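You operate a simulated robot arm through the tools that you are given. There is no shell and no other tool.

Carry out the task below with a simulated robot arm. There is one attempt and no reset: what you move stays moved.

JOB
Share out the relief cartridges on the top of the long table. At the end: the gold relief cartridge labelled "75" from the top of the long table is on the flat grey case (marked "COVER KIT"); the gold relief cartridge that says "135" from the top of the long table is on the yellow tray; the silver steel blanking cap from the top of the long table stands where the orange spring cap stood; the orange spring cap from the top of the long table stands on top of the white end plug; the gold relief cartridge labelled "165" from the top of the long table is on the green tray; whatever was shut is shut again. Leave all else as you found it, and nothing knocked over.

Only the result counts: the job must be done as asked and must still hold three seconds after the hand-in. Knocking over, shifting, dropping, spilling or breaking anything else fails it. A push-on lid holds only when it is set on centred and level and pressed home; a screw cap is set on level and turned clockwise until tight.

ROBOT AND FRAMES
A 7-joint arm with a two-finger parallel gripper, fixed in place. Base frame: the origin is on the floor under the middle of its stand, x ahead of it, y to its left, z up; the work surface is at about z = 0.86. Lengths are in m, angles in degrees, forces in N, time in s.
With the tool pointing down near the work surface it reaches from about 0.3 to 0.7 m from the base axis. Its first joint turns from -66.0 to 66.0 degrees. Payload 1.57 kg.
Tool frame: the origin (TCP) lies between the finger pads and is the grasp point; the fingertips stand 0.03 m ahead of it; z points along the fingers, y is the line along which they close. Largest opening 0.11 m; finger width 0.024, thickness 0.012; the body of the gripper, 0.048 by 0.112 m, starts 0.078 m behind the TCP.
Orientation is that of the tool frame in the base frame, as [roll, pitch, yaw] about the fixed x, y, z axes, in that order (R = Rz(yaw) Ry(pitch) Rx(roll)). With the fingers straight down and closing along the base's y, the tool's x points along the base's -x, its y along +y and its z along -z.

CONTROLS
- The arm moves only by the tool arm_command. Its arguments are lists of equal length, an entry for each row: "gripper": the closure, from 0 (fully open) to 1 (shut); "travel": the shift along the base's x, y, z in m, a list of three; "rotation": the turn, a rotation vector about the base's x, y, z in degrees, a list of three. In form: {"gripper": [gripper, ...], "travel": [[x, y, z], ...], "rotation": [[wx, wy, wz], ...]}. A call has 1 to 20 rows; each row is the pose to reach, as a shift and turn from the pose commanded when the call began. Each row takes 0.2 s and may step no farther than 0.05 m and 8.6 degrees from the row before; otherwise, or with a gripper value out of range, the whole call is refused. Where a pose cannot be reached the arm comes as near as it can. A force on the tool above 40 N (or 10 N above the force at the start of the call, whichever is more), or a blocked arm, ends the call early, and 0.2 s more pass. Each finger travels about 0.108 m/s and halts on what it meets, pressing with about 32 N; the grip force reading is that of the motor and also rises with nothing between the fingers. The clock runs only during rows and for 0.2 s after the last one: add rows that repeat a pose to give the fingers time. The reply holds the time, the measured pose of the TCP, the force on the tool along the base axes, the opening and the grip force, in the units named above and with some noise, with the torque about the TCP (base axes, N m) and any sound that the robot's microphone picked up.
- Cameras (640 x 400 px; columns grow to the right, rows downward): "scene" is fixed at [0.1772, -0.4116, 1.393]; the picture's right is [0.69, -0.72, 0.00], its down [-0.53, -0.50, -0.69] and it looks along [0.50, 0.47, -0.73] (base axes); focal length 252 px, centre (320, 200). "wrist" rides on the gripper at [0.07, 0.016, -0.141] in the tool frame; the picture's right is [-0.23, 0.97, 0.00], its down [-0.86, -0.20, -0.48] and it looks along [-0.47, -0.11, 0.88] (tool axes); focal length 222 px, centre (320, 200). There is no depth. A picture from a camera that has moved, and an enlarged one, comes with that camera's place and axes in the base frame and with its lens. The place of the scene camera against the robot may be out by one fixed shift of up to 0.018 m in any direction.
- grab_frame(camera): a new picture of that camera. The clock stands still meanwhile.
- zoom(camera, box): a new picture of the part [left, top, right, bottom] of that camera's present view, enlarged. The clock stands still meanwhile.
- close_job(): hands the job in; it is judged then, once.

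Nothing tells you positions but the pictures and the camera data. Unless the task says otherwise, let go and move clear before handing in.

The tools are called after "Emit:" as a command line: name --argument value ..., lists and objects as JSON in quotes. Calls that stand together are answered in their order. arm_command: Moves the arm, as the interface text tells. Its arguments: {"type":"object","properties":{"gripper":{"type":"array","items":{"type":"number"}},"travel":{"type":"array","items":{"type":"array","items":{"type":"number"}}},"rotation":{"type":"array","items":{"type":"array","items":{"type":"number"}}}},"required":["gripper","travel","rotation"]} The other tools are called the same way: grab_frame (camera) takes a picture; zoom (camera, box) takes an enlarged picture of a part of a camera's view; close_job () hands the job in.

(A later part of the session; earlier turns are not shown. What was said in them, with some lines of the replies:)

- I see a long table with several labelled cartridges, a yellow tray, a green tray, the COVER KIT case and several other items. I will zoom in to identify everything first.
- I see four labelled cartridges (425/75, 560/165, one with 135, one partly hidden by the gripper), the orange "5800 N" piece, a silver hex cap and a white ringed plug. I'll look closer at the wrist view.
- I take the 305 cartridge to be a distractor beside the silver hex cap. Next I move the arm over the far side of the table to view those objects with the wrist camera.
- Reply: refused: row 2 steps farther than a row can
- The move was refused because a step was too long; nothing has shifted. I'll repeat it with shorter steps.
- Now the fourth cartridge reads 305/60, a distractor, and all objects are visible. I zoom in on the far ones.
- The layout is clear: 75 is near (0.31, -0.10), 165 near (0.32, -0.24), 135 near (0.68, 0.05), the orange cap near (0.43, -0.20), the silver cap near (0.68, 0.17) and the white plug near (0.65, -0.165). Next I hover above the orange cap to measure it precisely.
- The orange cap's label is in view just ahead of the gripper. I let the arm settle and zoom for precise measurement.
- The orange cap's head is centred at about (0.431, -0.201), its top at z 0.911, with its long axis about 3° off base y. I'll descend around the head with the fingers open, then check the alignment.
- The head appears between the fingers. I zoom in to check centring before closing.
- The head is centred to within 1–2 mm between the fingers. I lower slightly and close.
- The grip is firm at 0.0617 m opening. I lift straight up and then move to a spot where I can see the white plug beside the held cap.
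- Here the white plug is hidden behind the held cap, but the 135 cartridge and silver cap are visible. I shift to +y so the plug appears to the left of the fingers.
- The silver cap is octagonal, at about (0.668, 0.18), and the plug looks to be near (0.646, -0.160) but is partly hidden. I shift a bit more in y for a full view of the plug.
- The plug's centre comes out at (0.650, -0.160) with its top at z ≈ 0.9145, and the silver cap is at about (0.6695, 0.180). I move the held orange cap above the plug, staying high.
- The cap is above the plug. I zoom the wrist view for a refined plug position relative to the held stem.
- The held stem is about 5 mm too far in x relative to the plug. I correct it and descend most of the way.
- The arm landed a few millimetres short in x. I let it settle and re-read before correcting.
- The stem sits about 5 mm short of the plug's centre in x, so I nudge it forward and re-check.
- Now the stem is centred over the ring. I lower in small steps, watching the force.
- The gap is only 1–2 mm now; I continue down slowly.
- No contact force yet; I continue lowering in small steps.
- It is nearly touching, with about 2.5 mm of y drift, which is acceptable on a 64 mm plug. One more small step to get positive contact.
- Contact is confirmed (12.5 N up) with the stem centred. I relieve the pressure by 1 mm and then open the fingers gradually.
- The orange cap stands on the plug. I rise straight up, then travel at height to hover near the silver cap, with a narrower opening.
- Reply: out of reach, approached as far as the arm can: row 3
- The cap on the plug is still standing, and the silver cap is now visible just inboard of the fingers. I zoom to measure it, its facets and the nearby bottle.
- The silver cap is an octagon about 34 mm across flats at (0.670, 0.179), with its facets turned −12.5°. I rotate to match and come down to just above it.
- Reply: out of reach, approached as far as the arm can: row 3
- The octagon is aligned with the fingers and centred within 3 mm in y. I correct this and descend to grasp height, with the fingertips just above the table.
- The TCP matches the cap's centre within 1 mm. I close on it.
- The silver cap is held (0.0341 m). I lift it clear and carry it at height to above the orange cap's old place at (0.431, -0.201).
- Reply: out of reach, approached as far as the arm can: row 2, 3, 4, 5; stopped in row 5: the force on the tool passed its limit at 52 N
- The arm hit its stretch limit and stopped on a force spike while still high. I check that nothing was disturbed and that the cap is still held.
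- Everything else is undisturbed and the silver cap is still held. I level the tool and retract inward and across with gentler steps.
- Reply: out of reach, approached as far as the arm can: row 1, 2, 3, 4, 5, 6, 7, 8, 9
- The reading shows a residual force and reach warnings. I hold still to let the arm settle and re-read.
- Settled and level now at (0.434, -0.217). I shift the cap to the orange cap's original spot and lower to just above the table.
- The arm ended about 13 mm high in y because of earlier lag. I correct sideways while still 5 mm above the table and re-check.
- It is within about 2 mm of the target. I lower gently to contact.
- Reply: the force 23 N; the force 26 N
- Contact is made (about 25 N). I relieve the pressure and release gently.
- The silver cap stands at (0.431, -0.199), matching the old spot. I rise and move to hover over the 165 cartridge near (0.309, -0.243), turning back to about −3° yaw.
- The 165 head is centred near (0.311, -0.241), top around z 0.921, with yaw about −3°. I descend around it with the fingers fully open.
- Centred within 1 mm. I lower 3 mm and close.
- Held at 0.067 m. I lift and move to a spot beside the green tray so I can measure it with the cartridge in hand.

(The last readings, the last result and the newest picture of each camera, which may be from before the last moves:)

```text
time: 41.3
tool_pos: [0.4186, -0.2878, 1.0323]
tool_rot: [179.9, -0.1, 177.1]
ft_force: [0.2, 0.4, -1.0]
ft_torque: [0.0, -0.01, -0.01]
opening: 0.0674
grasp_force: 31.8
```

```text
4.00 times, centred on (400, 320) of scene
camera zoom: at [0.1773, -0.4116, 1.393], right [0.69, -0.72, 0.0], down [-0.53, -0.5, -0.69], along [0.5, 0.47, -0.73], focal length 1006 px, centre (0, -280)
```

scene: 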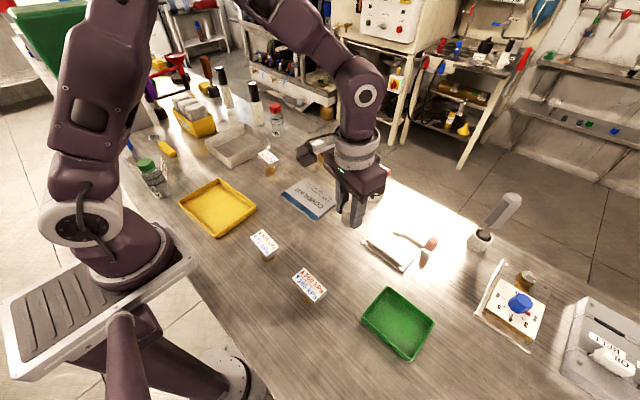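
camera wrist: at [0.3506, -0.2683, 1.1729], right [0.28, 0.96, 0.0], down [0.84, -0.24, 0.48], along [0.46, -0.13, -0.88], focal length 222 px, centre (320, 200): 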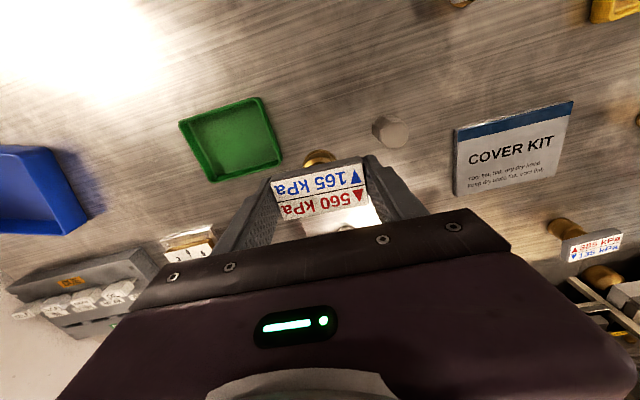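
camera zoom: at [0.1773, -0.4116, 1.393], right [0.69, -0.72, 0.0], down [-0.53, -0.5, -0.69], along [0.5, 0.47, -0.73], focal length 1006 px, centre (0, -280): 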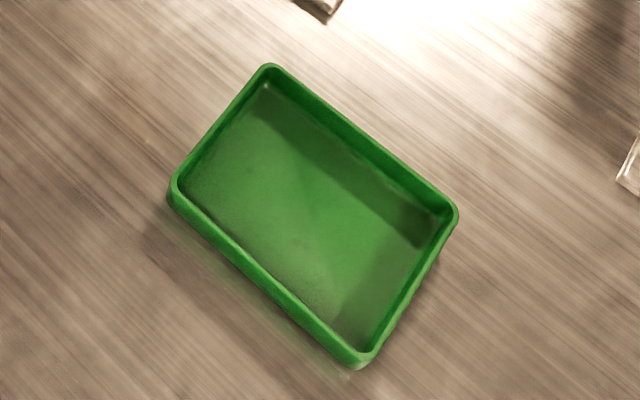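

The green tray spans roughly x 0.348–0.431 and y −0.455–−0.341, with its centre near (0.389, −0.398). I move over its centre and lower to about 2 cm above the floor.

Emit:
arm_command --gripper '[1, 1, 1, 1, 1, 1, 1, 1]' --travel '[[-0.01, -0.037, 0], [-0.02, -0.074, 0], [-0.0304, -0.111, 0], [-0.0304, -0.111, -0.03], [-0.0304, -0.111, -0.06], [-0.0304, -0.111, -0.085], [-0.0304, -0.111, -0.085], [-0.0304, -0.111, -0.085]]' --rotation '[[0, 0, 0], [0, 0, 0], [0, 0, 0], [0, 0, 0], [0, 0, 0], [0, 0, 0], [0, 0, 0], [0, 0, 0]]'

Emit:
grab_frame --camera "wrist"

Emit:
zoom --camera "scene" --box '[340, 250, 460, 370]'

```text
time: 43.1
tool_pos: [0.3896, -0.3958, 0.9475]
tool_rot: [-180.0, -0.1, 177.1]
ft_force: [0.6, 0.4, -2.3]
ft_torque: [-0.01, -0.02, 0.04]
opening: 0.0674
grasp_force: 32.2
```

```text
taken
camera wrist: at [0.3206, -0.3777, 1.0895], right [0.28, 0.96, 0.0], down [0.84, -0.24, 0.48], along [0.46, -0.13, -0.88], focal length 222 px, centre (320, 200)
```

wrist: 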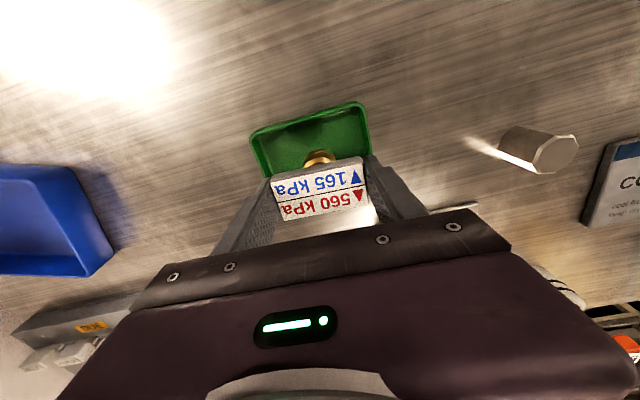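

```text
3.33 times, centred on (400, 310) of scene
camera zoom: at [0.1773, -0.4116, 1.3929], right [0.69, -0.72, 0.0], down [-0.53, -0.5, -0.69], along [0.5, 0.47, -0.73], focal length 838 px, centre (53, -167)
```

zoom: 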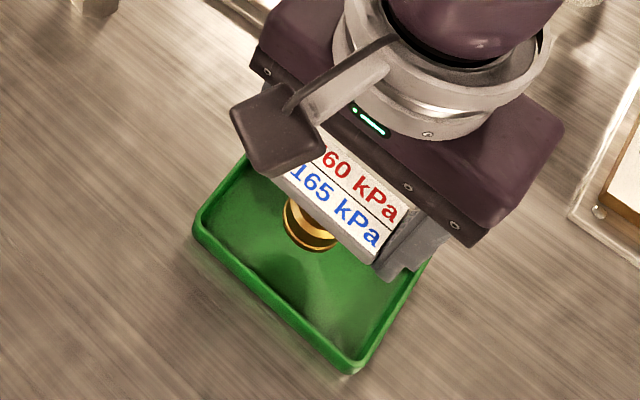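

The stem is over the middle of the tray. I lower in steps until it touches the tray floor.

Emit:
arm_command --gripper '[1, 1, 1]' --travel '[[0, 0, -0.01], [0, 0, -0.018], [0, 0, -0.018]]' --rotation '[[0, 0, 0], [0, 0, 0], [0, 0, 0]]'

Emit:
arm_command --gripper '[1, 1]' --travel '[[0, 0, -0.002], [0, 0, -0.002]]' --rotation '[[0, 0, 0], [0, 0, 0]]'

Emit:
zoom --camera "scene" --box '[350, 260, 450, 370]'

```text
time: 43.9
tool_pos: [0.3873, -0.3971, 0.9277]
tool_rot: [-180.0, -0.2, 177.2]
ft_force: [-0.2, 0.2, -1.5]
ft_torque: [-0.01, 0.01, 0.0]
opening: 0.0673
grasp_force: 32.0
```

```text
time: 44.5
tool_pos: [0.3887, -0.3966, 0.9259]
tool_rot: [180.0, -0.1, 177.1]
ft_force: [0.5, -0.2, -1.4]
ft_torque: [-0.01, 0.01, -0.01]
opening: 0.0676
grasp_force: 31.9
```

```text
3.64 times, centred on (400, 315) of scene
camera zoom: at [0.1773, -0.4116, 1.3929], right [0.69, -0.72, 0.0], down [-0.53, -0.5, -0.69], along [0.5, 0.47, -0.73], focal length 914 px, centre (29, -218)
```

zoom: 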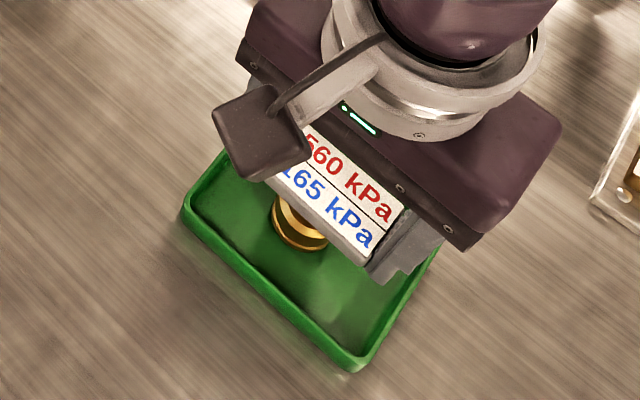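

No contact yet; the stem is close to the floor. I continue in 1.5 mm steps.

Emit:
arm_command --gripper '[1, 1]' --travel '[[0, 0, -0.0015], [0, 0, -0.0015]]' --rotation '[[0, 0, 0], [0, 0, 0]]'

Emit:
arm_command --gripper '[1, 1]' --travel '[[0, 0, -0.001], [0, 0, -0.001]]' --rotation '[[0, 0, 0], [0, 0, 0]]'

```text
time: 45.1
tool_pos: [0.3888, -0.3971, 0.9262]
tool_rot: [180.0, -0.1, 177.1]
ft_force: [-4.0, 5.1, 16.1]
ft_torque: [0.24, 0.22, -0.01]
opening: 0.0674
grasp_force: 32.2
```

```text
time: 45.7
tool_pos: [0.3895, -0.3971, 0.9247]
tool_rot: [-179.8, 0.0, 177.0]
ft_force: [-2.7, 5.8, 25.5]
ft_torque: [0.17, 0.18, -0.01]
opening: 0.0674
grasp_force: 31.9
```

Contact confirmed. I relieve the pressure and open slightly, then check.

Emit:
arm_command --gripper '[1, 1, 0.36, 0.32, 0.28, 0.25, 0.25]' --travel '[[0, 0, 0.0015], [0, 0, 0.0025], [0, 0, 0.0025], [0, 0, 0.0025], [0, 0, 0.0025], [0, 0, 0.0025], [0, 0, 0.0025]]' --rotation '[[0, 0, 0], [0, 0, 0], [0, 0, 0], [0, 0, 0], [0, 0, 0], [0, 0, 0], [0, 0, 0]]'

Emit:
grab_frame --camera "wrist"

Emit:
zoom --camera "scene" --box '[350, 260, 450, 370]'

```text
time: 47.3
tool_pos: [0.3883, -0.3973, 0.9263]
tool_rot: [180.0, -0.2, 177.1]
ft_force: [-0.8, 0.5, -0.4]
ft_torque: [-0.01, 0.03, 0.02]
opening: 0.0825
grasp_force: 0.1
```

```text
taken
camera wrist: at [0.3212, -0.3781, 1.0682], right [0.28, 0.96, 0.0], down [0.84, -0.24, 0.48], along [0.46, -0.13, -0.88], focal length 222 px, centre (320, 200)
```

wrist: 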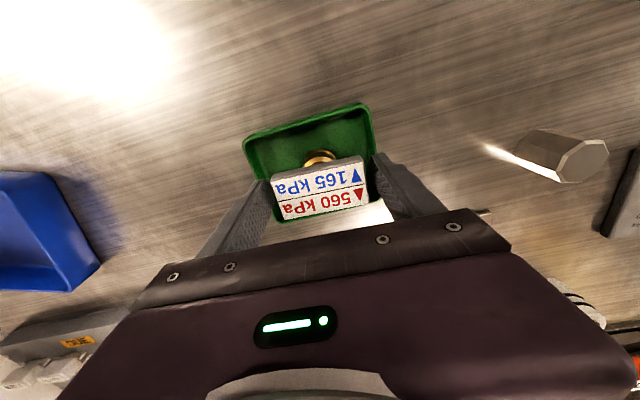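

```text
3.64 times, centred on (400, 315) of scene
camera zoom: at [0.1772, -0.4116, 1.393], right [0.69, -0.72, 0.0], down [-0.53, -0.5, -0.69], along [0.5, 0.47, -0.73], focal length 914 px, centre (29, -218)
```

zoom: 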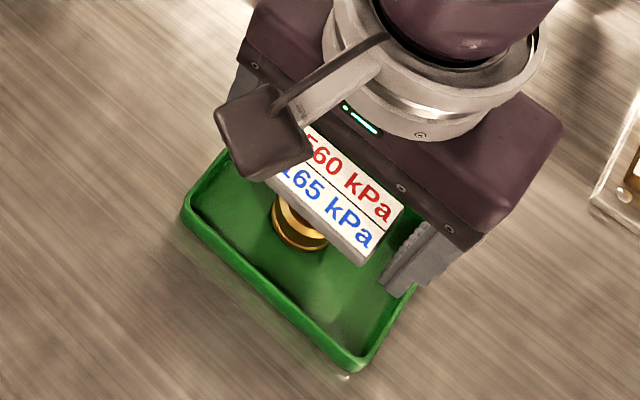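

The 165 cartridge stands in the green tray. I rise and move to hover over the 75 cartridge at about (0.309, −0.100).

Emit:
arm_command --gripper '[0.25, 0.2, 0.1, 0, 0, 0, 0, 0, 0, 0, 0, 0]' --travel '[[0, 0, 0.025], [0, 0, 0.06], [0, 0, 0.09], [-0.0115, 0.0423, 0.09], [-0.023, 0.0847, 0.09], [-0.0345, 0.127, 0.09], [-0.046, 0.1694, 0.09], [-0.0574, 0.2117, 0.09], [-0.069, 0.254, 0.09], [-0.0804, 0.2964, 0.09], [-0.0804, 0.2964, 0.09], [-0.0804, 0.2964, 0.09]]' --rotation '[[0, 0, 0], [0, 0, 0], [0, 0, 0], [0, 0, 0], [0, 0, 0], [0, 0, 0], [0, 0, 0], [0, 0, 0], [0, 0, 0], [0, 0, 0], [0, 0, 0], [0, 0, 0]]'

Emit:
grab_frame --camera "wrist"

Emit:
zoom --camera "wrist" --box '[256, 100, 400, 190]'

Emit:
grab_frame --camera "scene"

```text
time: 49.9
tool_pos: [0.3073, -0.1018, 1.0163]
tool_rot: [-179.9, -0.1, 177.0]
ft_force: [-0.9, -0.2, 0.0]
ft_torque: [0.02, 0.0, -0.02]
opening: 0.1099
grasp_force: 0.0
```

```text
taken
camera wrist: at [0.24, -0.0835, 1.1595], right [0.28, 0.96, 0.0], down [0.84, -0.24, 0.48], along [0.46, -0.13, -0.88], focal length 222 px, centre (320, 200)
```

wrist: 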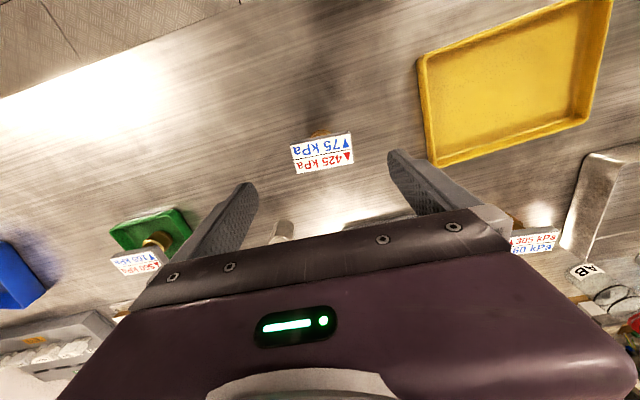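

```text
4.44 times, centred on (328, 145) of wrist
camera zoom: at [0.24, -0.0835, 1.1595], right [0.28, 0.96, 0.0], down [0.84, -0.24, 0.48], along [0.46, -0.13, -0.88], focal length 987 px, centre (284, 444)
```

zoom: 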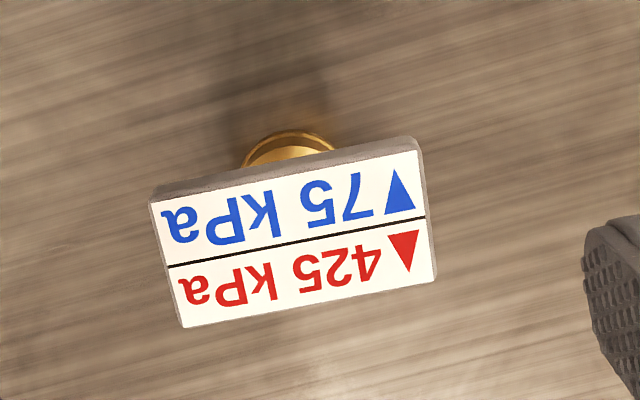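

```text
taken
```

scene: 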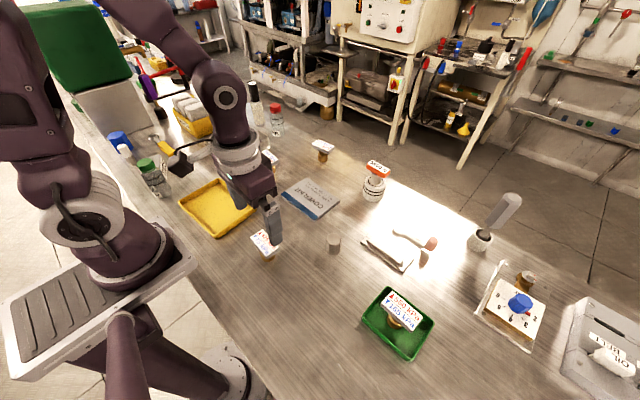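

The 75 head is centred at (0.311, −0.100) with yaw about −4.3°. I descend around it.

Emit:
arm_command --gripper '[0, 0, 0, 0, 0]' --travel '[[0.002, 0.0018, -0.025], [0.002, 0.0018, -0.05], [0.002, 0.0018, -0.08], [0.002, 0.0018, -0.0945], [0.002, 0.0018, -0.0945]]' --rotation '[[0, 0, -1.4], [0, 0, -1.4], [0, 0, -1.4], [0, 0, -1.4], [0, 0, -1.4]]'

Emit:
zoom --camera "wrist" --box '[240, 130, 400, 230]'

Emit:
zoom --camera "scene" --box '[220, 180, 340, 280]'

```text
time: 51.1
tool_pos: [0.3101, -0.1011, 0.9224]
tool_rot: [-180.0, -0.1, 175.6]
ft_force: [1.1, 0.4, -0.6]
ft_torque: [-0.01, 0.0, 0.01]
opening: 0.1099
grasp_force: 0.0
```

```text
4.00 times, centred on (320, 180) of wrist
camera zoom: at [0.2423, -0.0794, 1.0643], right [0.3, 0.95, 0.0], down [0.84, -0.26, 0.48], along [0.46, -0.14, -0.88], focal length 888 px, centre (320, 280)
```

zoom: 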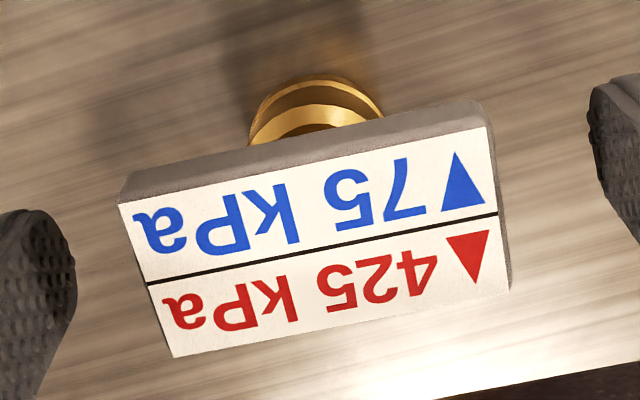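

```text
4.00 times, centred on (280, 230) of scene
camera zoom: at [0.1772, -0.4116, 1.393], right [0.69, -0.72, 0.0], down [-0.53, -0.5, -0.69], along [0.5, 0.47, -0.73], focal length 1006 px, centre (480, 80)
```

zoom: 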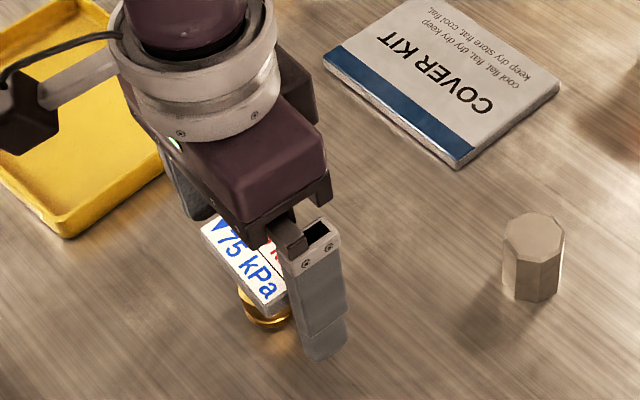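

Centred within 1 mm. I close on the 75 head.

Emit:
arm_command --gripper '[0, 0.2, 0.35, 0.6, 1, 1]' --travel '[[0, -0.0005, -0.001], [0, -0.0005, -0.001], [0, -0.0005, -0.001], [0, -0.0005, -0.001], [0, -0.0005, -0.001], [0, -0.0005, -0.001]]' --rotation '[[0, 0, 0], [0, 0, 0], [0, 0, 0], [0, 0, 0], [0, 0, 0], [0, 0, 0]]'

Emit:
zoom --camera "wrist" --box '[240, 130, 400, 230]'

```text
time: 52.5
tool_pos: [0.3098, -0.0996, 0.9213]
tool_rot: [180.0, -0.1, 175.6]
ft_force: [0.4, -0.2, 0.2]
ft_torque: [0.02, 0.0, 0.02]
opening: 0.0674
grasp_force: 31.6
```

```text
4.00 times, centred on (320, 180) of wrist
camera zoom: at [0.2424, -0.0796, 1.0634], right [0.3, 0.95, 0.0], down [0.84, -0.26, 0.48], along [0.46, -0.14, -0.88], focal length 888 px, centre (320, 280)
```

zoom: 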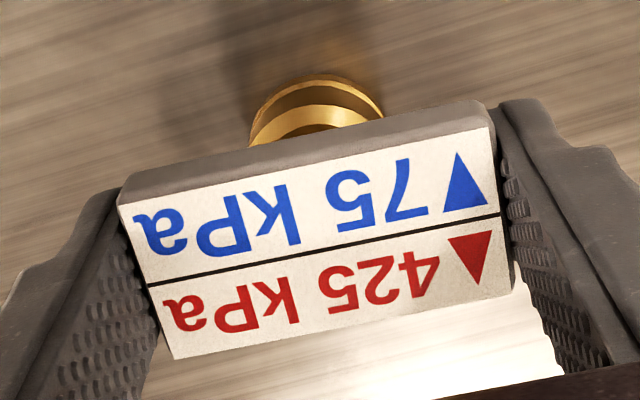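

Held at 0.0674 m. I lift and carry the 75 cartridge over the centre of the COVER KIT case.

Emit:
arm_command --gripper '[1, 1, 1, 1, 1, 1, 1, 1, 1, 1]' --travel '[[0, 0, 0.025], [0, 0, 0.06], [0, 0, 0.09], [0.04, 0.012, 0.09], [0.08, 0.024, 0.09], [0.12, 0.036, 0.09], [0.16, 0.048, 0.09], [0.2003, 0.0601, 0.09], [0.2003, 0.0601, 0.09], [0.2003, 0.0601, 0.09]]' --rotation '[[0, 0, 0], [0, 0, 0], [0, 0, 0], [0, 0, 0], [0, 0, 0], [0, 0, 0], [0, 0, 0], [0, 0, 0], [0, 0, 0], [0, 0, 0]]'

Emit:
grab_frame --camera "wrist"

Emit:
zoom --camera "scene" --box '[250, 120, 390, 230]'

```text
time: 54.7
tool_pos: [0.5117, -0.0373, 1.0168]
tool_rot: [-180.0, -0.2, 175.7]
ft_force: [0.2, 1.5, -2.5]
ft_torque: [0.05, -0.02, -0.02]
opening: 0.0673
grasp_force: 32.0
```

```text
taken
camera wrist: at [0.4442, -0.0174, 1.1575], right [0.3, 0.95, 0.0], down [0.84, -0.26, 0.48], along [0.46, -0.14, -0.88], focal length 222 px, centre (320, 200)
```

wrist: 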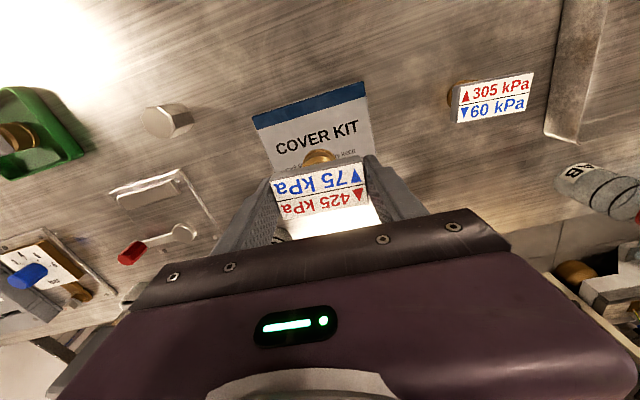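

```text
3.64 times, centred on (320, 175) of scene
camera zoom: at [0.1773, -0.4115, 1.393], right [0.69, -0.72, 0.0], down [-0.53, -0.5, -0.69], along [0.5, 0.47, -0.73], focal length 914 px, centre (320, 291)
```

zoom: 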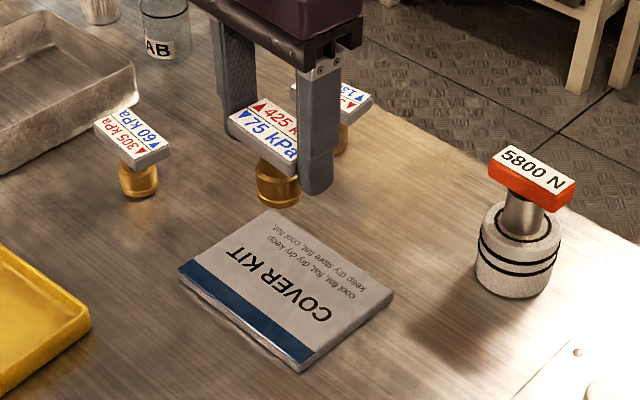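

I'm over the case's centre. I descend to about 1.5 cm above it and then step down.

Emit:
arm_command --gripper '[1, 1, 1, 1, 1]' --travel '[[-0.001, -0.002, -0.025], [-0.001, -0.002, -0.05], [-0.001, -0.002, -0.065], [-0.001, -0.002, -0.07], [-0.001, -0.002, -0.07]]' --rotation '[[0, 0, 0], [0, 0, 0], [0, 0, 0], [0, 0, 0], [0, 0, 0]]'

Emit:
zoom --camera "scene" --box '[260, 140, 380, 230]'

Emit:
grab_frame --camera "wrist"

```text
time: 55.9
tool_pos: [0.5111, -0.0405, 0.9428]
tool_rot: [179.9, 0.0, 175.7]
ft_force: [0.7, -0.7, -2.1]
ft_torque: [0.01, 0.0, 0.03]
opening: 0.0675
grasp_force: 32.2
```

```text
4.44 times, centred on (320, 185) of scene
camera zoom: at [0.1773, -0.4116, 1.393], right [0.69, -0.72, 0.0], down [-0.53, -0.5, -0.69], along [0.5, 0.47, -0.73], focal length 1118 px, centre (320, 267)
```

zoom: 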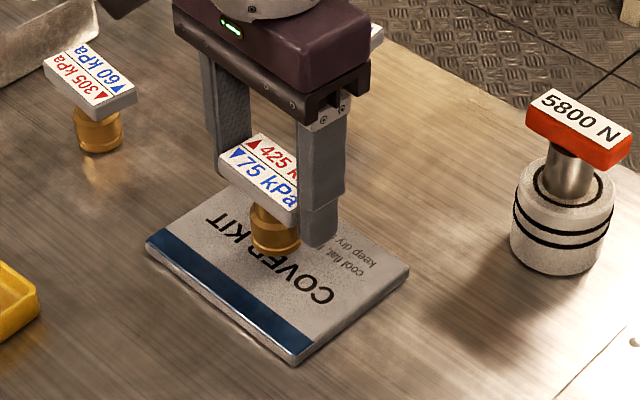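

```text
taken
camera wrist: at [0.4434, -0.0203, 1.0845], right [0.3, 0.95, 0.0], down [0.84, -0.26, 0.48], along [0.46, -0.14, -0.88], focal length 222 px, centre (320, 200)
```

wrist: 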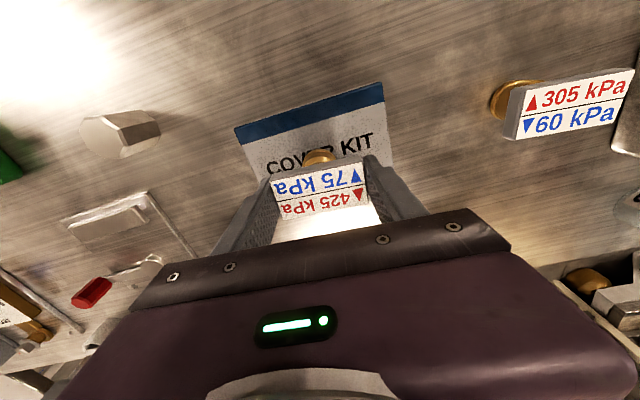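

The cartridge is over the middle of the case, about 1 cm above it. I step down to contact.

Emit:
arm_command --gripper '[1, 1, 1]' --travel '[[0, 0, -0.003], [0, 0, -0.005], [0, 0, -0.005]]' --rotation '[[0, 0, 0], [0, 0, 0], [0, 0, 0]]'

Emit:
arm_command --gripper '[1, 1]' --travel '[[0, 0, -0.0015], [0, 0, -0.0015]]' --rotation '[[0, 0, 0], [0, 0, 0]]'

```text
time: 56.7
tool_pos: [0.5095, -0.0403, 0.9371]
tool_rot: [-180.0, -0.2, 175.6]
ft_force: [0.6, 0.6, -0.8]
ft_torque: [-0.03, -0.02, 0.0]
opening: 0.0673
grasp_force: 31.7
```

```text
time: 57.3
tool_pos: [0.5104, -0.0405, 0.9358]
tool_rot: [-180.0, -0.1, 175.7]
ft_force: [-0.2, -0.2, -1.8]
ft_torque: [0.01, 0.02, -0.03]
opening: 0.0673
grasp_force: 31.8
```

Still no contact at z 0.936. I continue down.

Emit:
arm_command --gripper '[1, 1]' --travel '[[0, 0, -0.0015], [0, 0, -0.0015]]' --rotation '[[0, 0, 0], [0, 0, 0]]'

Emit:
arm_command --gripper '[1, 1]' --travel '[[0, 0, -0.001], [0, 0, -0.001]]' --rotation '[[0, 0, 0], [0, 0, 0]]'

Emit:
zoom --camera "scene" --box '[280, 150, 360, 220]'

```text
time: 57.9
tool_pos: [0.5113, -0.0415, 0.9335]
tool_rot: [180.0, -0.2, 175.7]
ft_force: [-1.3, -0.4, 5.1]
ft_torque: [0.05, 0.06, -0.02]
opening: 0.0675
grasp_force: 32.0
```

```text
time: 58.5
tool_pos: [0.5106, -0.0406, 0.9324]
tool_rot: [180.0, 0.1, 175.8]
ft_force: [-0.7, 2.5, 26.1]
ft_torque: [0.09, 0.16, 0.03]
opening: 0.0674
grasp_force: 31.5
```

```text
5.71 times, centred on (320, 185) of scene
camera zoom: at [0.1768, -0.4115, 1.3931], right [0.69, -0.72, 0.0], down [-0.53, -0.5, -0.69], along [0.5, 0.47, -0.73], focal length 1437 px, centre (320, 286)
```

zoom: 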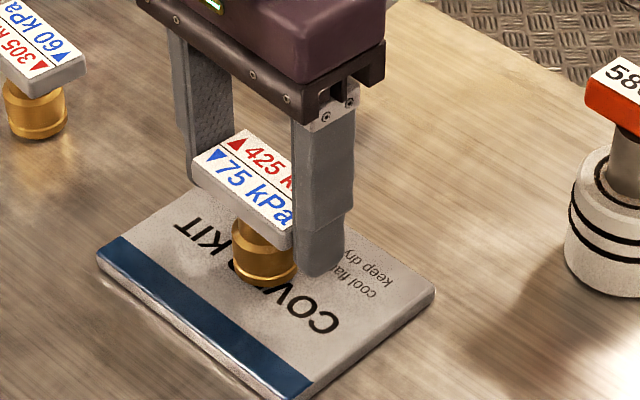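

Contact confirmed on the case. I relieve the pressure and release.

Emit:
arm_command --gripper '[1, 1, 0.36, 0.32, 0.28, 0.22, 0.2]' --travel '[[0, 0, 0.0015], [0, 0, 0.0025], [0, 0, 0.0025], [0, 0, 0.0025], [0, 0, 0.0025], [0, 0, 0.0025], [0, 0, 0.0025]]' --rotation '[[0, 0, 0], [0, 0, 0], [0, 0, 0], [0, 0, 0], [0, 0, 0], [0, 0, 0], [0, 0, 0]]'

Emit:
zoom --camera "scene" --box '[260, 140, 380, 230]'

Emit:
grab_frame --camera "wrist"

```text
time: 60.1
tool_pos: [0.5109, -0.0414, 0.9362]
tool_rot: [-179.9, -0.1, 175.7]
ft_force: [0.7, 0.1, -0.2]
ft_torque: [0.01, -0.01, -0.02]
opening: 0.0878
grasp_force: 0.1
```

```text
4.44 times, centred on (320, 185) of scene
camera zoom: at [0.1772, -0.4116, 1.393], right [0.69, -0.72, 0.0], down [-0.53, -0.5, -0.69], along [0.5, 0.47, -0.73], focal length 1118 px, centre (320, 267)
```

zoom: 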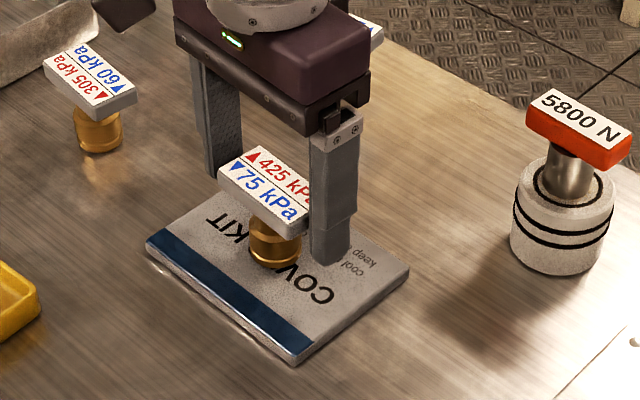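

```text
taken
camera wrist: at [0.4431, -0.0206, 1.0773], right [0.3, 0.95, 0.0], down [0.84, -0.26, 0.48], along [0.46, -0.14, -0.88], focal length 222 px, centre (320, 200)
```

wrist: 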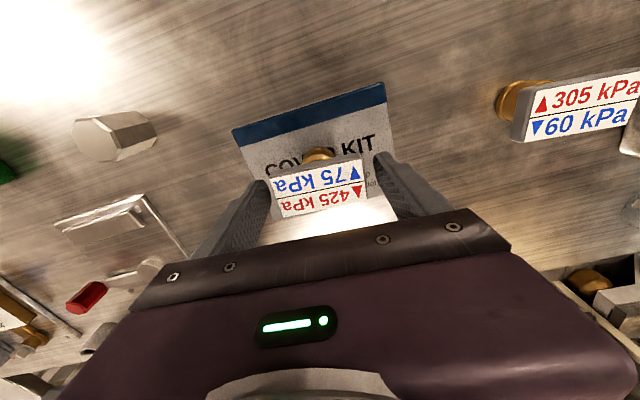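

The 75 cartridge stands on the COVER KIT case. Next I rise and move to hover near the 135 cartridge at about (0.670, 0.059), turning to about +6° yaw and keeping low enough to stay in reach.

Emit:
arm_command --gripper '[0.15, 0.1, 0, 0, 0, 0, 0, 0, 0, 0]' --travel '[[0, 0, 0.025], [0, 0, 0.055], [0, 0, 0.085], [0.03, 0.022, 0.085], [0.06, 0.045, 0.08], [0.09, 0.067, 0.075], [0.115, 0.085, 0.068], [0.1336, 0.0991, 0.062], [0.1336, 0.0991, 0.062], [0.1336, 0.0991, 0.062]]' --rotation '[[0, 0, 0], [0, 0, 0], [0, 0, 0], [0, 0, 3], [0, 0, 6], [0, 0, 9], [0, 0, 10.4], [0, 0, 10.4], [0, 0, 10.4], [0, 0, 10.4]]'

Emit:
grab_frame --camera "wrist"

Emit:
zoom --camera "wrist" --box '[240, 130, 400, 230]'

Emit:
grab_frame --camera "scene"

```text
time: 62.3
tool_pos: [0.6428, 0.0582, 0.9963]
tool_rot: [180.0, -0.1, -173.8]
ft_force: [0.2, 0.3, 0.0]
ft_torque: [-0.03, 0.0, 0.04]
opening: 0.11
grasp_force: 0.1
```

```text
taken
camera wrist: at [0.5723, 0.0656, 1.1383], right [0.12, 0.99, 0.0], down [0.87, -0.11, 0.48], along [0.47, -0.06, -0.88], focal length 222 px, centre (320, 200)
```

wrist: 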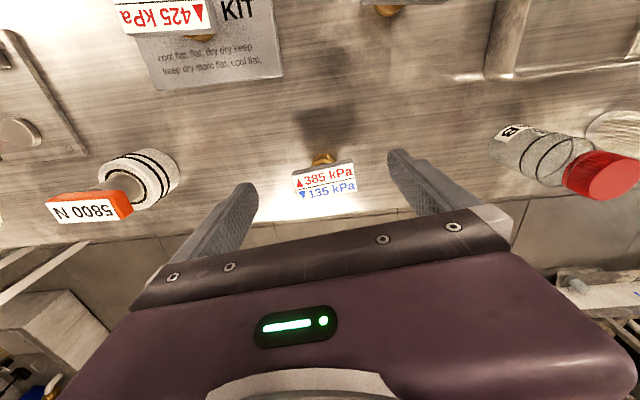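

```text
4.00 times, centred on (320, 180) of wrist
camera zoom: at [0.5723, 0.0656, 1.1383], right [0.12, 0.99, 0.0], down [0.87, -0.11, 0.48], along [0.47, -0.06, -0.88], focal length 888 px, centre (320, 280)
```

zoom: 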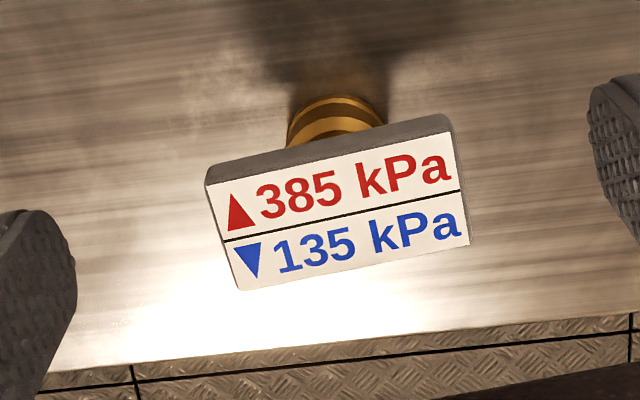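

```text
taken
```

scene: 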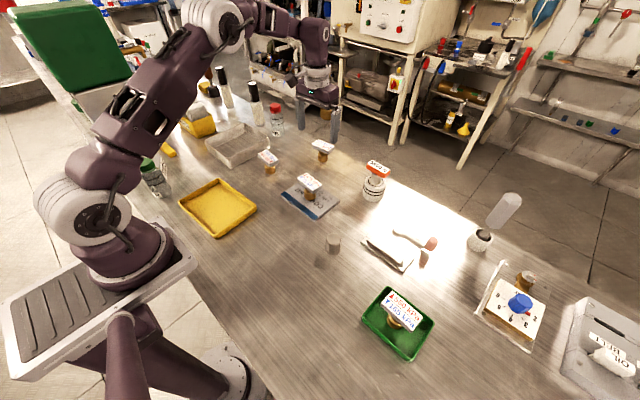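

The 135 head is centred at (0.671, 0.0585) and the yaw already matches. I move forward and down around it.

Emit:
arm_command --gripper '[0, 0, 0, 0, 0, 0]' --travel '[[0.012, 0.0003, -0.02], [0.022, 0.0005, -0.04], [0.0279, 0.0005, -0.058], [0.0279, 0.0005, -0.07], [0.0279, 0.0005, -0.0735], [0.0279, 0.0005, -0.0735]]' --rotation '[[0, 0, 0], [0, 0, 0], [0, 0, 0], [0, 0, 0], [0, 0, 0], [0, 0, 0]]'

Emit:
zoom --camera "wrist" --box '[240, 130, 400, 230]'

Emit:
zoom --camera "scene" --box '[260, 90, 380, 180]'

```text
time: 63.7
tool_pos: [0.6722, 0.0585, 0.9206]
tool_rot: [180.0, -0.1, -173.8]
ft_force: [0.0, 0.4, 0.4]
ft_torque: [-0.01, -0.01, -0.03]
opening: 0.1101
grasp_force: 0.1
```

```text
4.00 times, centred on (320, 180) of wrist
camera zoom: at [0.6012, 0.0664, 1.063], right [0.12, 0.99, 0.0], down [0.87, -0.11, 0.48], along [0.47, -0.06, -0.88], focal length 888 px, centre (320, 280)
```

zoom: 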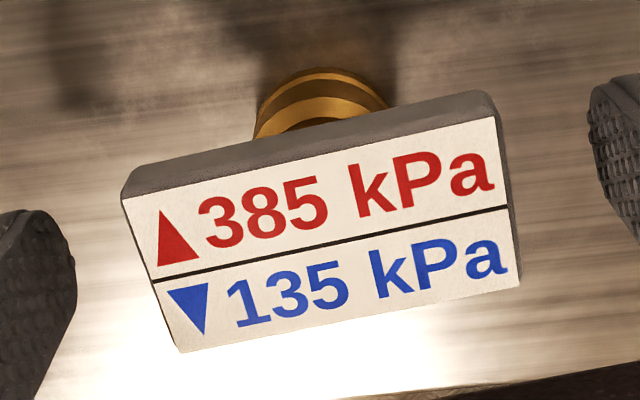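

```text
4.44 times, centred on (320, 135) of scene
camera zoom: at [0.1772, -0.4116, 1.393], right [0.69, -0.72, 0.0], down [-0.53, -0.5, -0.69], along [0.5, 0.47, -0.73], focal length 1118 px, centre (320, 489)
```

zoom: 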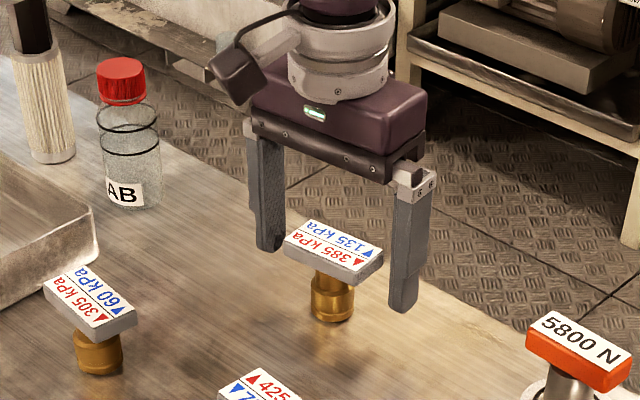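

Well centred. I close on the 135 head.

Emit:
arm_command --gripper '[0, 0.2, 0.35, 0.6, 1, 1]' --travel '[[-0.001, 0, 0], [-0.001, 0, 0], [-0.001, 0, 0], [-0.001, 0, 0], [-0.001, 0, 0], [-0.001, 0, 0]]' --rotation '[[0, 0, 0], [0, 0, 0], [0, 0, 0], [0, 0, 0], [0, 0, 0], [0, 0, 0]]'

Emit:
zoom --camera "wrist" --box '[240, 130, 400, 230]'

```text
time: 65.1
tool_pos: [0.6714, 0.0587, 0.9215]
tool_rot: [-180.0, -0.1, -173.8]
ft_force: [0.1, 1.1, 1.5]
ft_torque: [-0.02, -0.05, 0.02]
opening: 0.0672
grasp_force: 32.1
```

```text
4.00 times, centred on (320, 180) of wrist
camera zoom: at [0.6009, 0.0666, 1.064], right [0.12, 0.99, 0.0], down [0.87, -0.11, 0.48], along [0.47, -0.06, -0.88], focal length 888 px, centre (320, 280)
```

zoom: 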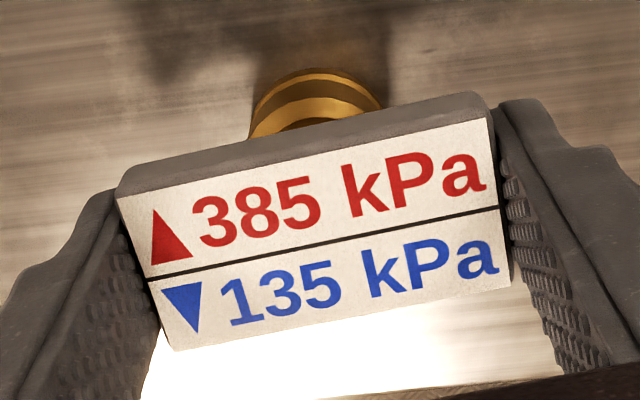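

The 135 cartridge is held (0.0672 m). I lift gently, retract inward and carry it toward the yellow tray.

Emit:
arm_command --gripper '[1, 1, 1, 1, 1, 1, 1, 1, 1, 1, 1, 1, 1, 1]' --travel '[[0, 0, 0.02], [0, 0, 0.045], [-0.015, 0.002, 0.06], [-0.04, 0.005, 0.075], [-0.07, 0.01, 0.09], [-0.105, 0.017, 0.1], [-0.14, 0.023, 0.1], [-0.18, 0.03, 0.1], [-0.22, 0.036, 0.1], [-0.26, 0.043, 0.1], [-0.3, 0.05, 0.1], [-0.335, 0.055, 0.1], [-0.335, 0.055, 0.1], [-0.335, 0.055, 0.1]]' --rotation '[[0, 0, 0], [0, 0, 0], [0, 0, 0], [0, 0, 0], [0, 0, 0], [0, 0, 0], [0, 0, 0], [0, 0, 0], [0, 0, 0], [0, 0, 0], [0, 0, 0], [0, 0, 0], [0, 0, 0], [0, 0, 0]]'

Emit:
grab_frame --camera "wrist"

Emit:
grab_frame --camera "scene"

```text
time: 68.1
tool_pos: [0.3354, 0.1142, 1.0211]
tool_rot: [180.0, -0.1, -173.9]
ft_force: [-0.3, 0.2, -1.9]
ft_torque: [0.02, 0.02, 0.02]
opening: 0.0673
grasp_force: 31.1
```

```text
taken
camera wrist: at [0.2656, 0.1214, 1.1634], right [0.12, 0.99, 0.0], down [0.87, -0.11, 0.48], along [0.47, -0.06, -0.88], focal length 222 px, centre (320, 200)
```

wrist: 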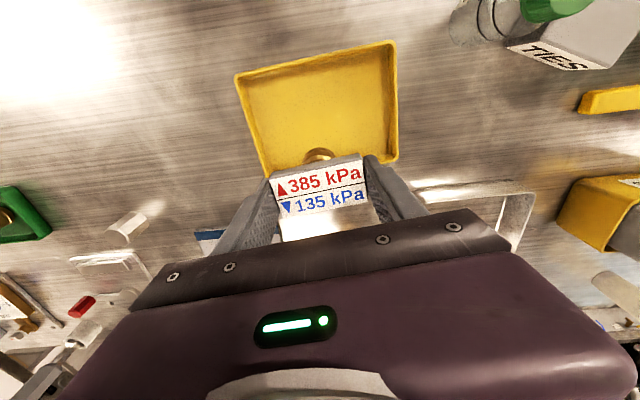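

```text
taken
```

scene: 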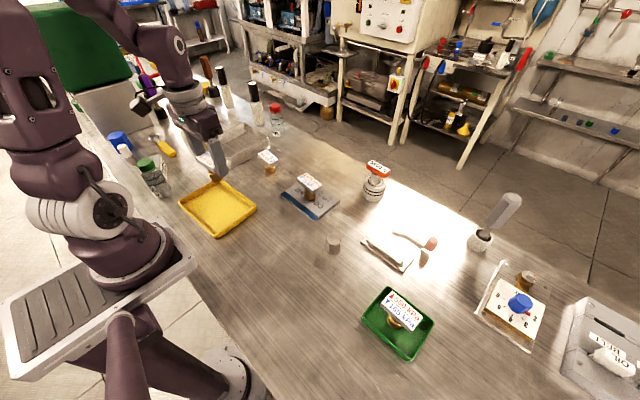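

The yellow tray spans about x 0.247–0.366 and y 0.036–0.207. I move the cartridge over (0.315, 0.121) and lower to just above the floor.

Emit:
arm_command --gripper '[1, 1, 1, 1, 1, 1]' --travel '[[-0.0215, 0.007, 0], [-0.0215, 0.007, -0.03], [-0.0215, 0.007, -0.055], [-0.0215, 0.007, -0.075], [-0.0215, 0.007, -0.083], [-0.0215, 0.007, -0.083]]' --rotation '[[0, 0, 0], [0, 0, 0], [0, 0, 0], [0, 0, 0], [0, 0, 0], [0, 0, 0]]'

Emit:
grab_frame --camera "wrist"

Emit:
zoom --camera "scene" --box '[160, 150, 280, 250]'

```text
time: 69.5
tool_pos: [0.3145, 0.1192, 0.9383]
tool_rot: [180.0, -0.1, -173.8]
ft_force: [0.6, -0.4, -1.9]
ft_torque: [-0.04, -0.01, 0.02]
opening: 0.0675
grasp_force: 32.5
```

```text
taken
camera wrist: at [0.2447, 0.1259, 1.0809], right [0.12, 0.99, 0.0], down [0.87, -0.11, 0.48], along [0.47, -0.06, -0.88], focal length 222 px, centre (320, 200)
```

wrist: 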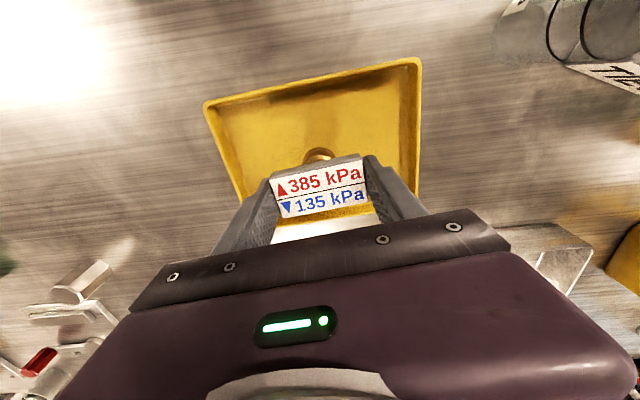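

```text
4.00 times, centred on (220, 200) of scene
camera zoom: at [0.1773, -0.4115, 1.393], right [0.69, -0.72, 0.0], down [-0.53, -0.5, -0.69], along [0.5, 0.47, -0.73], focal length 1006 px, centre (720, 200)
```

zoom: 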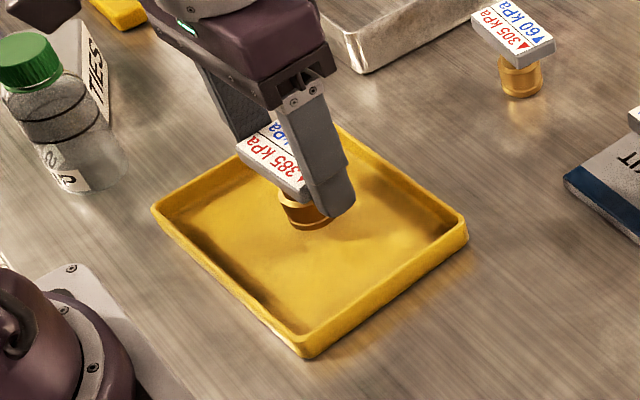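

The stem is inside the tray, about 1 cm above the floor. I step down to contact.

Emit:
arm_command --gripper '[1, 1, 1]' --travel '[[0, 0, -0.005], [0, 0, -0.009], [0, 0, -0.009]]' --rotation '[[0, 0, 0], [0, 0, 0], [0, 0, 0]]'

Emit:
arm_command --gripper '[1, 1]' --travel '[[0, 0, -0.0015], [0, 0, -0.0015]]' --rotation '[[0, 0, 0], [0, 0, 0]]'

```text
time: 70.3
tool_pos: [0.3149, 0.119, 0.9316]
tool_rot: [-180.0, 0.0, -173.8]
ft_force: [-0.2, 0.5, -0.8]
ft_torque: [-0.02, 0.0, 0.02]
opening: 0.0674
grasp_force: 32.0
```

```text
time: 70.9
tool_pos: [0.3151, 0.1186, 0.9295]
tool_rot: [-179.9, -0.2, -173.8]
ft_force: [0.2, -0.6, -1.6]
ft_torque: [-0.01, 0.0, -0.01]
opening: 0.0675
grasp_force: 32.2
```

No contact yet at z 0.9295; continuing down.

Emit:
arm_command --gripper '[1, 1]' --travel '[[0, 0, -0.0015], [0, 0, -0.0015]]' --rotation '[[0, 0, 0], [0, 0, 0]]'

Emit:
arm_command --gripper '[1, 1]' --travel '[[0, 0, -0.0015], [0, 0, -0.0015]]' --rotation '[[0, 0, 0], [0, 0, 0]]'

```text
time: 71.5
tool_pos: [0.3143, 0.1205, 0.928]
tool_rot: [180.0, 0.0, -173.9]
ft_force: [-0.8, -0.5, -1.5]
ft_torque: [-0.02, -0.04, -0.03]
opening: 0.0673
grasp_force: 31.9
```

```text
time: 72.1
tool_pos: [0.313, 0.1197, 0.925]
tool_rot: [179.8, 0.0, -174.0]
ft_force: [2.2, -2.2, 26.9]
ft_torque: [-0.06, -0.12, -0.04]
opening: 0.0673
grasp_force: 31.5
```

Contact confirmed (about 27 N). I relieve the pressure and release.

Emit:
arm_command --gripper '[1, 1, 0.36, 0.32, 0.28, 0.22, 0.2]' --travel '[[0, 0, 0.0015], [0, 0, 0.0025], [0, 0, 0.0025], [0, 0, 0.0025], [0, 0, 0.0025], [0, 0, 0.0025], [0, 0, 0.0025]]' --rotation '[[0, 0, 0], [0, 0, 0], [0, 0, 0], [0, 0, 0], [0, 0, 0], [0, 0, 0], [0, 0, 0]]'

Emit:
zoom --camera "scene" --box '[160, 150, 280, 250]'

Emit:
zoom --camera "wrist" --box '[200, 60, 440, 230]'

```text
time: 73.7
tool_pos: [0.314, 0.1186, 0.9296]
tool_rot: [-180.0, 0.0, -174.0]
ft_force: [-1.1, 0.9, 0.0]
ft_torque: [-0.01, -0.02, 0.0]
opening: 0.0881
grasp_force: 0.1
```

```text
4.00 times, centred on (220, 200) of scene
camera zoom: at [0.1772, -0.4116, 1.393], right [0.69, -0.72, 0.0], down [-0.53, -0.5, -0.69], along [0.5, 0.47, -0.73], focal length 1006 px, centre (720, 200)
```

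zoom: 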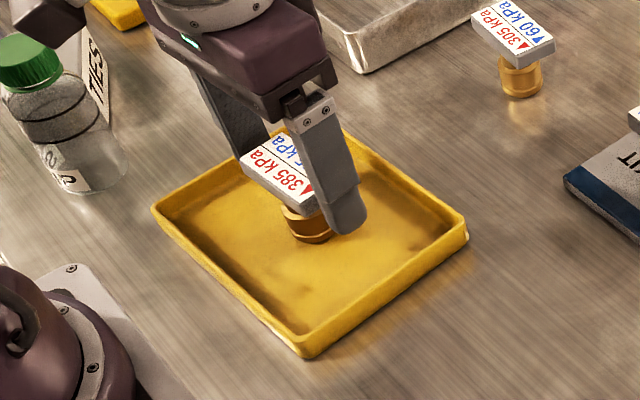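

```text
2.35 times, centred on (320, 145) of wrist
camera zoom: at [0.2436, 0.1272, 1.0714], right [0.12, 0.99, 0.0], down [0.87, -0.11, 0.48], along [0.47, -0.06, -0.88], focal length 523 px, centre (320, 329)
```

zoom: 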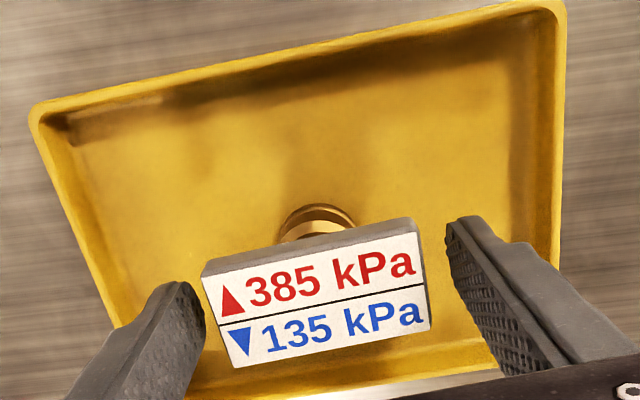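

The 135 cartridge stands in the yellow tray. I rise straight up and move clear for a final check.

Emit:
arm_command --gripper '[0.15, 0.1, 0, 0, 0, 0, 0, 0, 0, 0]' --travel '[[0, 0, 0.025], [0, 0, 0.06], [0, 0, 0.1], [0, 0, 0.14], [0.02, 0.03, 0.16], [0.04, 0.06, 0.17], [0.06, 0.09, 0.17], [0.08, 0.12, 0.17], [0.08, 0.12, 0.17], [0.08, 0.12, 0.17]]' --rotation '[[0, 0, 0], [0, 0, 0], [0, 0, 0], [0, 0, 0], [0, 0, 0], [0, 0, 0], [0, 0, 0], [0, 0, 0], [0, 0, 0], [0, 0, 0]]'

Emit:
grab_frame --camera "scene"

Emit:
grab_frame --camera "wrist"

Emit:
zoom --camera "scene" --box '[160, 100, 420, 260]'

Emit:
zoom --camera "scene" --box '[300, 150, 560, 370]'

```text
time: 75.9
tool_pos: [0.3975, 0.2398, 1.098]
tool_rot: [179.9, -0.2, -173.8]
ft_force: [0.0, 0.0, -0.1]
ft_torque: [0.0, 0.0, 0.01]
opening: 0.11
grasp_force: 0.1
```

```text
taken
```

scene: 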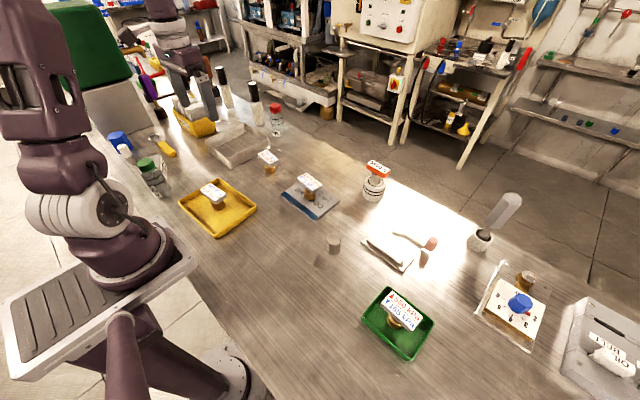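

```text
taken
camera wrist: at [0.3255, 0.2467, 1.2402], right [0.12, 0.99, 0.0], down [0.87, -0.11, 0.48], along [0.47, -0.06, -0.88], focal length 222 px, centre (320, 200)
```

wrist: 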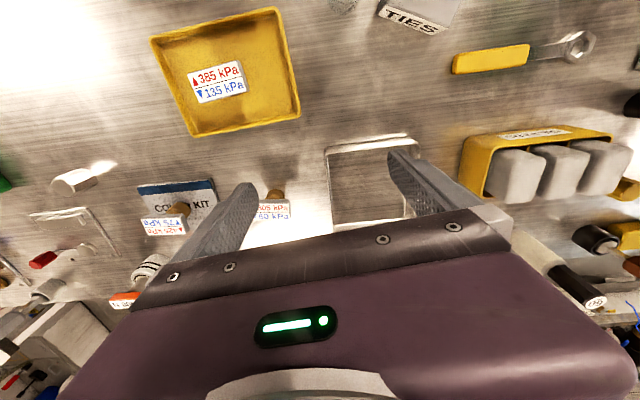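

```text
2.46 times, centred on (290, 180) of scene
camera zoom: at [0.1772, -0.4115, 1.393], right [0.69, -0.72, 0.0], down [-0.53, -0.5, -0.69], along [0.5, 0.47, -0.73], focal length 619 px, centre (394, 249)
```

zoom: 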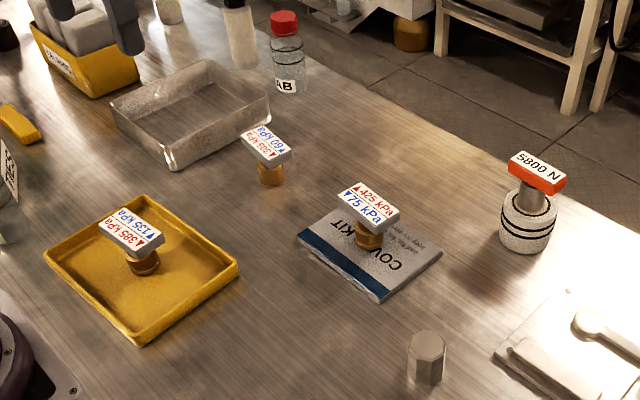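

```text
1.82 times, centred on (430, 260) of scene
camera zoom: at [0.1772, -0.4115, 1.393], right [0.69, -0.72, 0.0], down [-0.53, -0.5, -0.69], along [0.5, 0.47, -0.73], focal length 457 px, centre (120, 91)
```

zoom: 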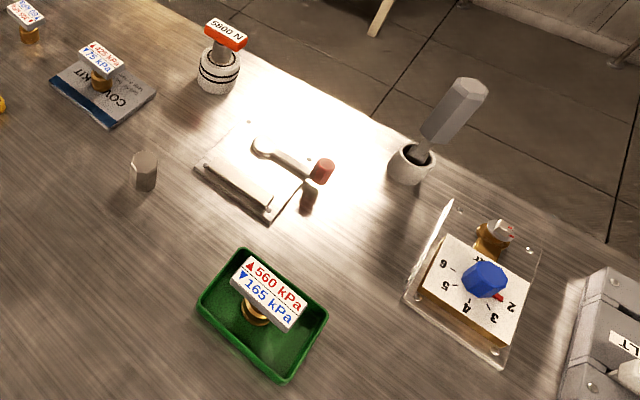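

Everything is in place:
- 75 is on the COVER KIT case, 135 in the yellow tray and 165 in the green tray.
- The silver cap stands on the orange cap's old spot, and the orange cap stands on the white plug.
- All other objects look undisturbed, nothing needed opening, and the gripper is empty and clear.

I hand in the job.

Emit:
close_job

```text
The job is handed in.
```

I've handed in the job. The final pictures showed everything where you asked, though I haven't seen the judged result.

| Item | Where it is now |
|---|---|
| Gold cartridge "75" | Standing on the flat grey COVER KIT case |
| Gold cartridge "135" | Standing in the yellow tray |
| Gold cartridge "165" | Standing in the green tray |
| Silver steel blanking cap | Standing where the orange spring cap was, within about 2 mm |
| Orange spring cap | Standing on top of the white end plug, roughly centred |

- **Nothing opened:** none of the items was in anything shut, so there was nothing to close again.
- **Stop while carrying:** with the silver cap in the gripper, the arm reached the end of its reach and stopped on a force limit. It was well above the table. The cap stayed in the grip, and I saw nothing disturbed.
- **Everything else:** the 305/60 cartridge and the other objects look as I found them, and nothing was knocked over. The gripper is empty and clear of the table.
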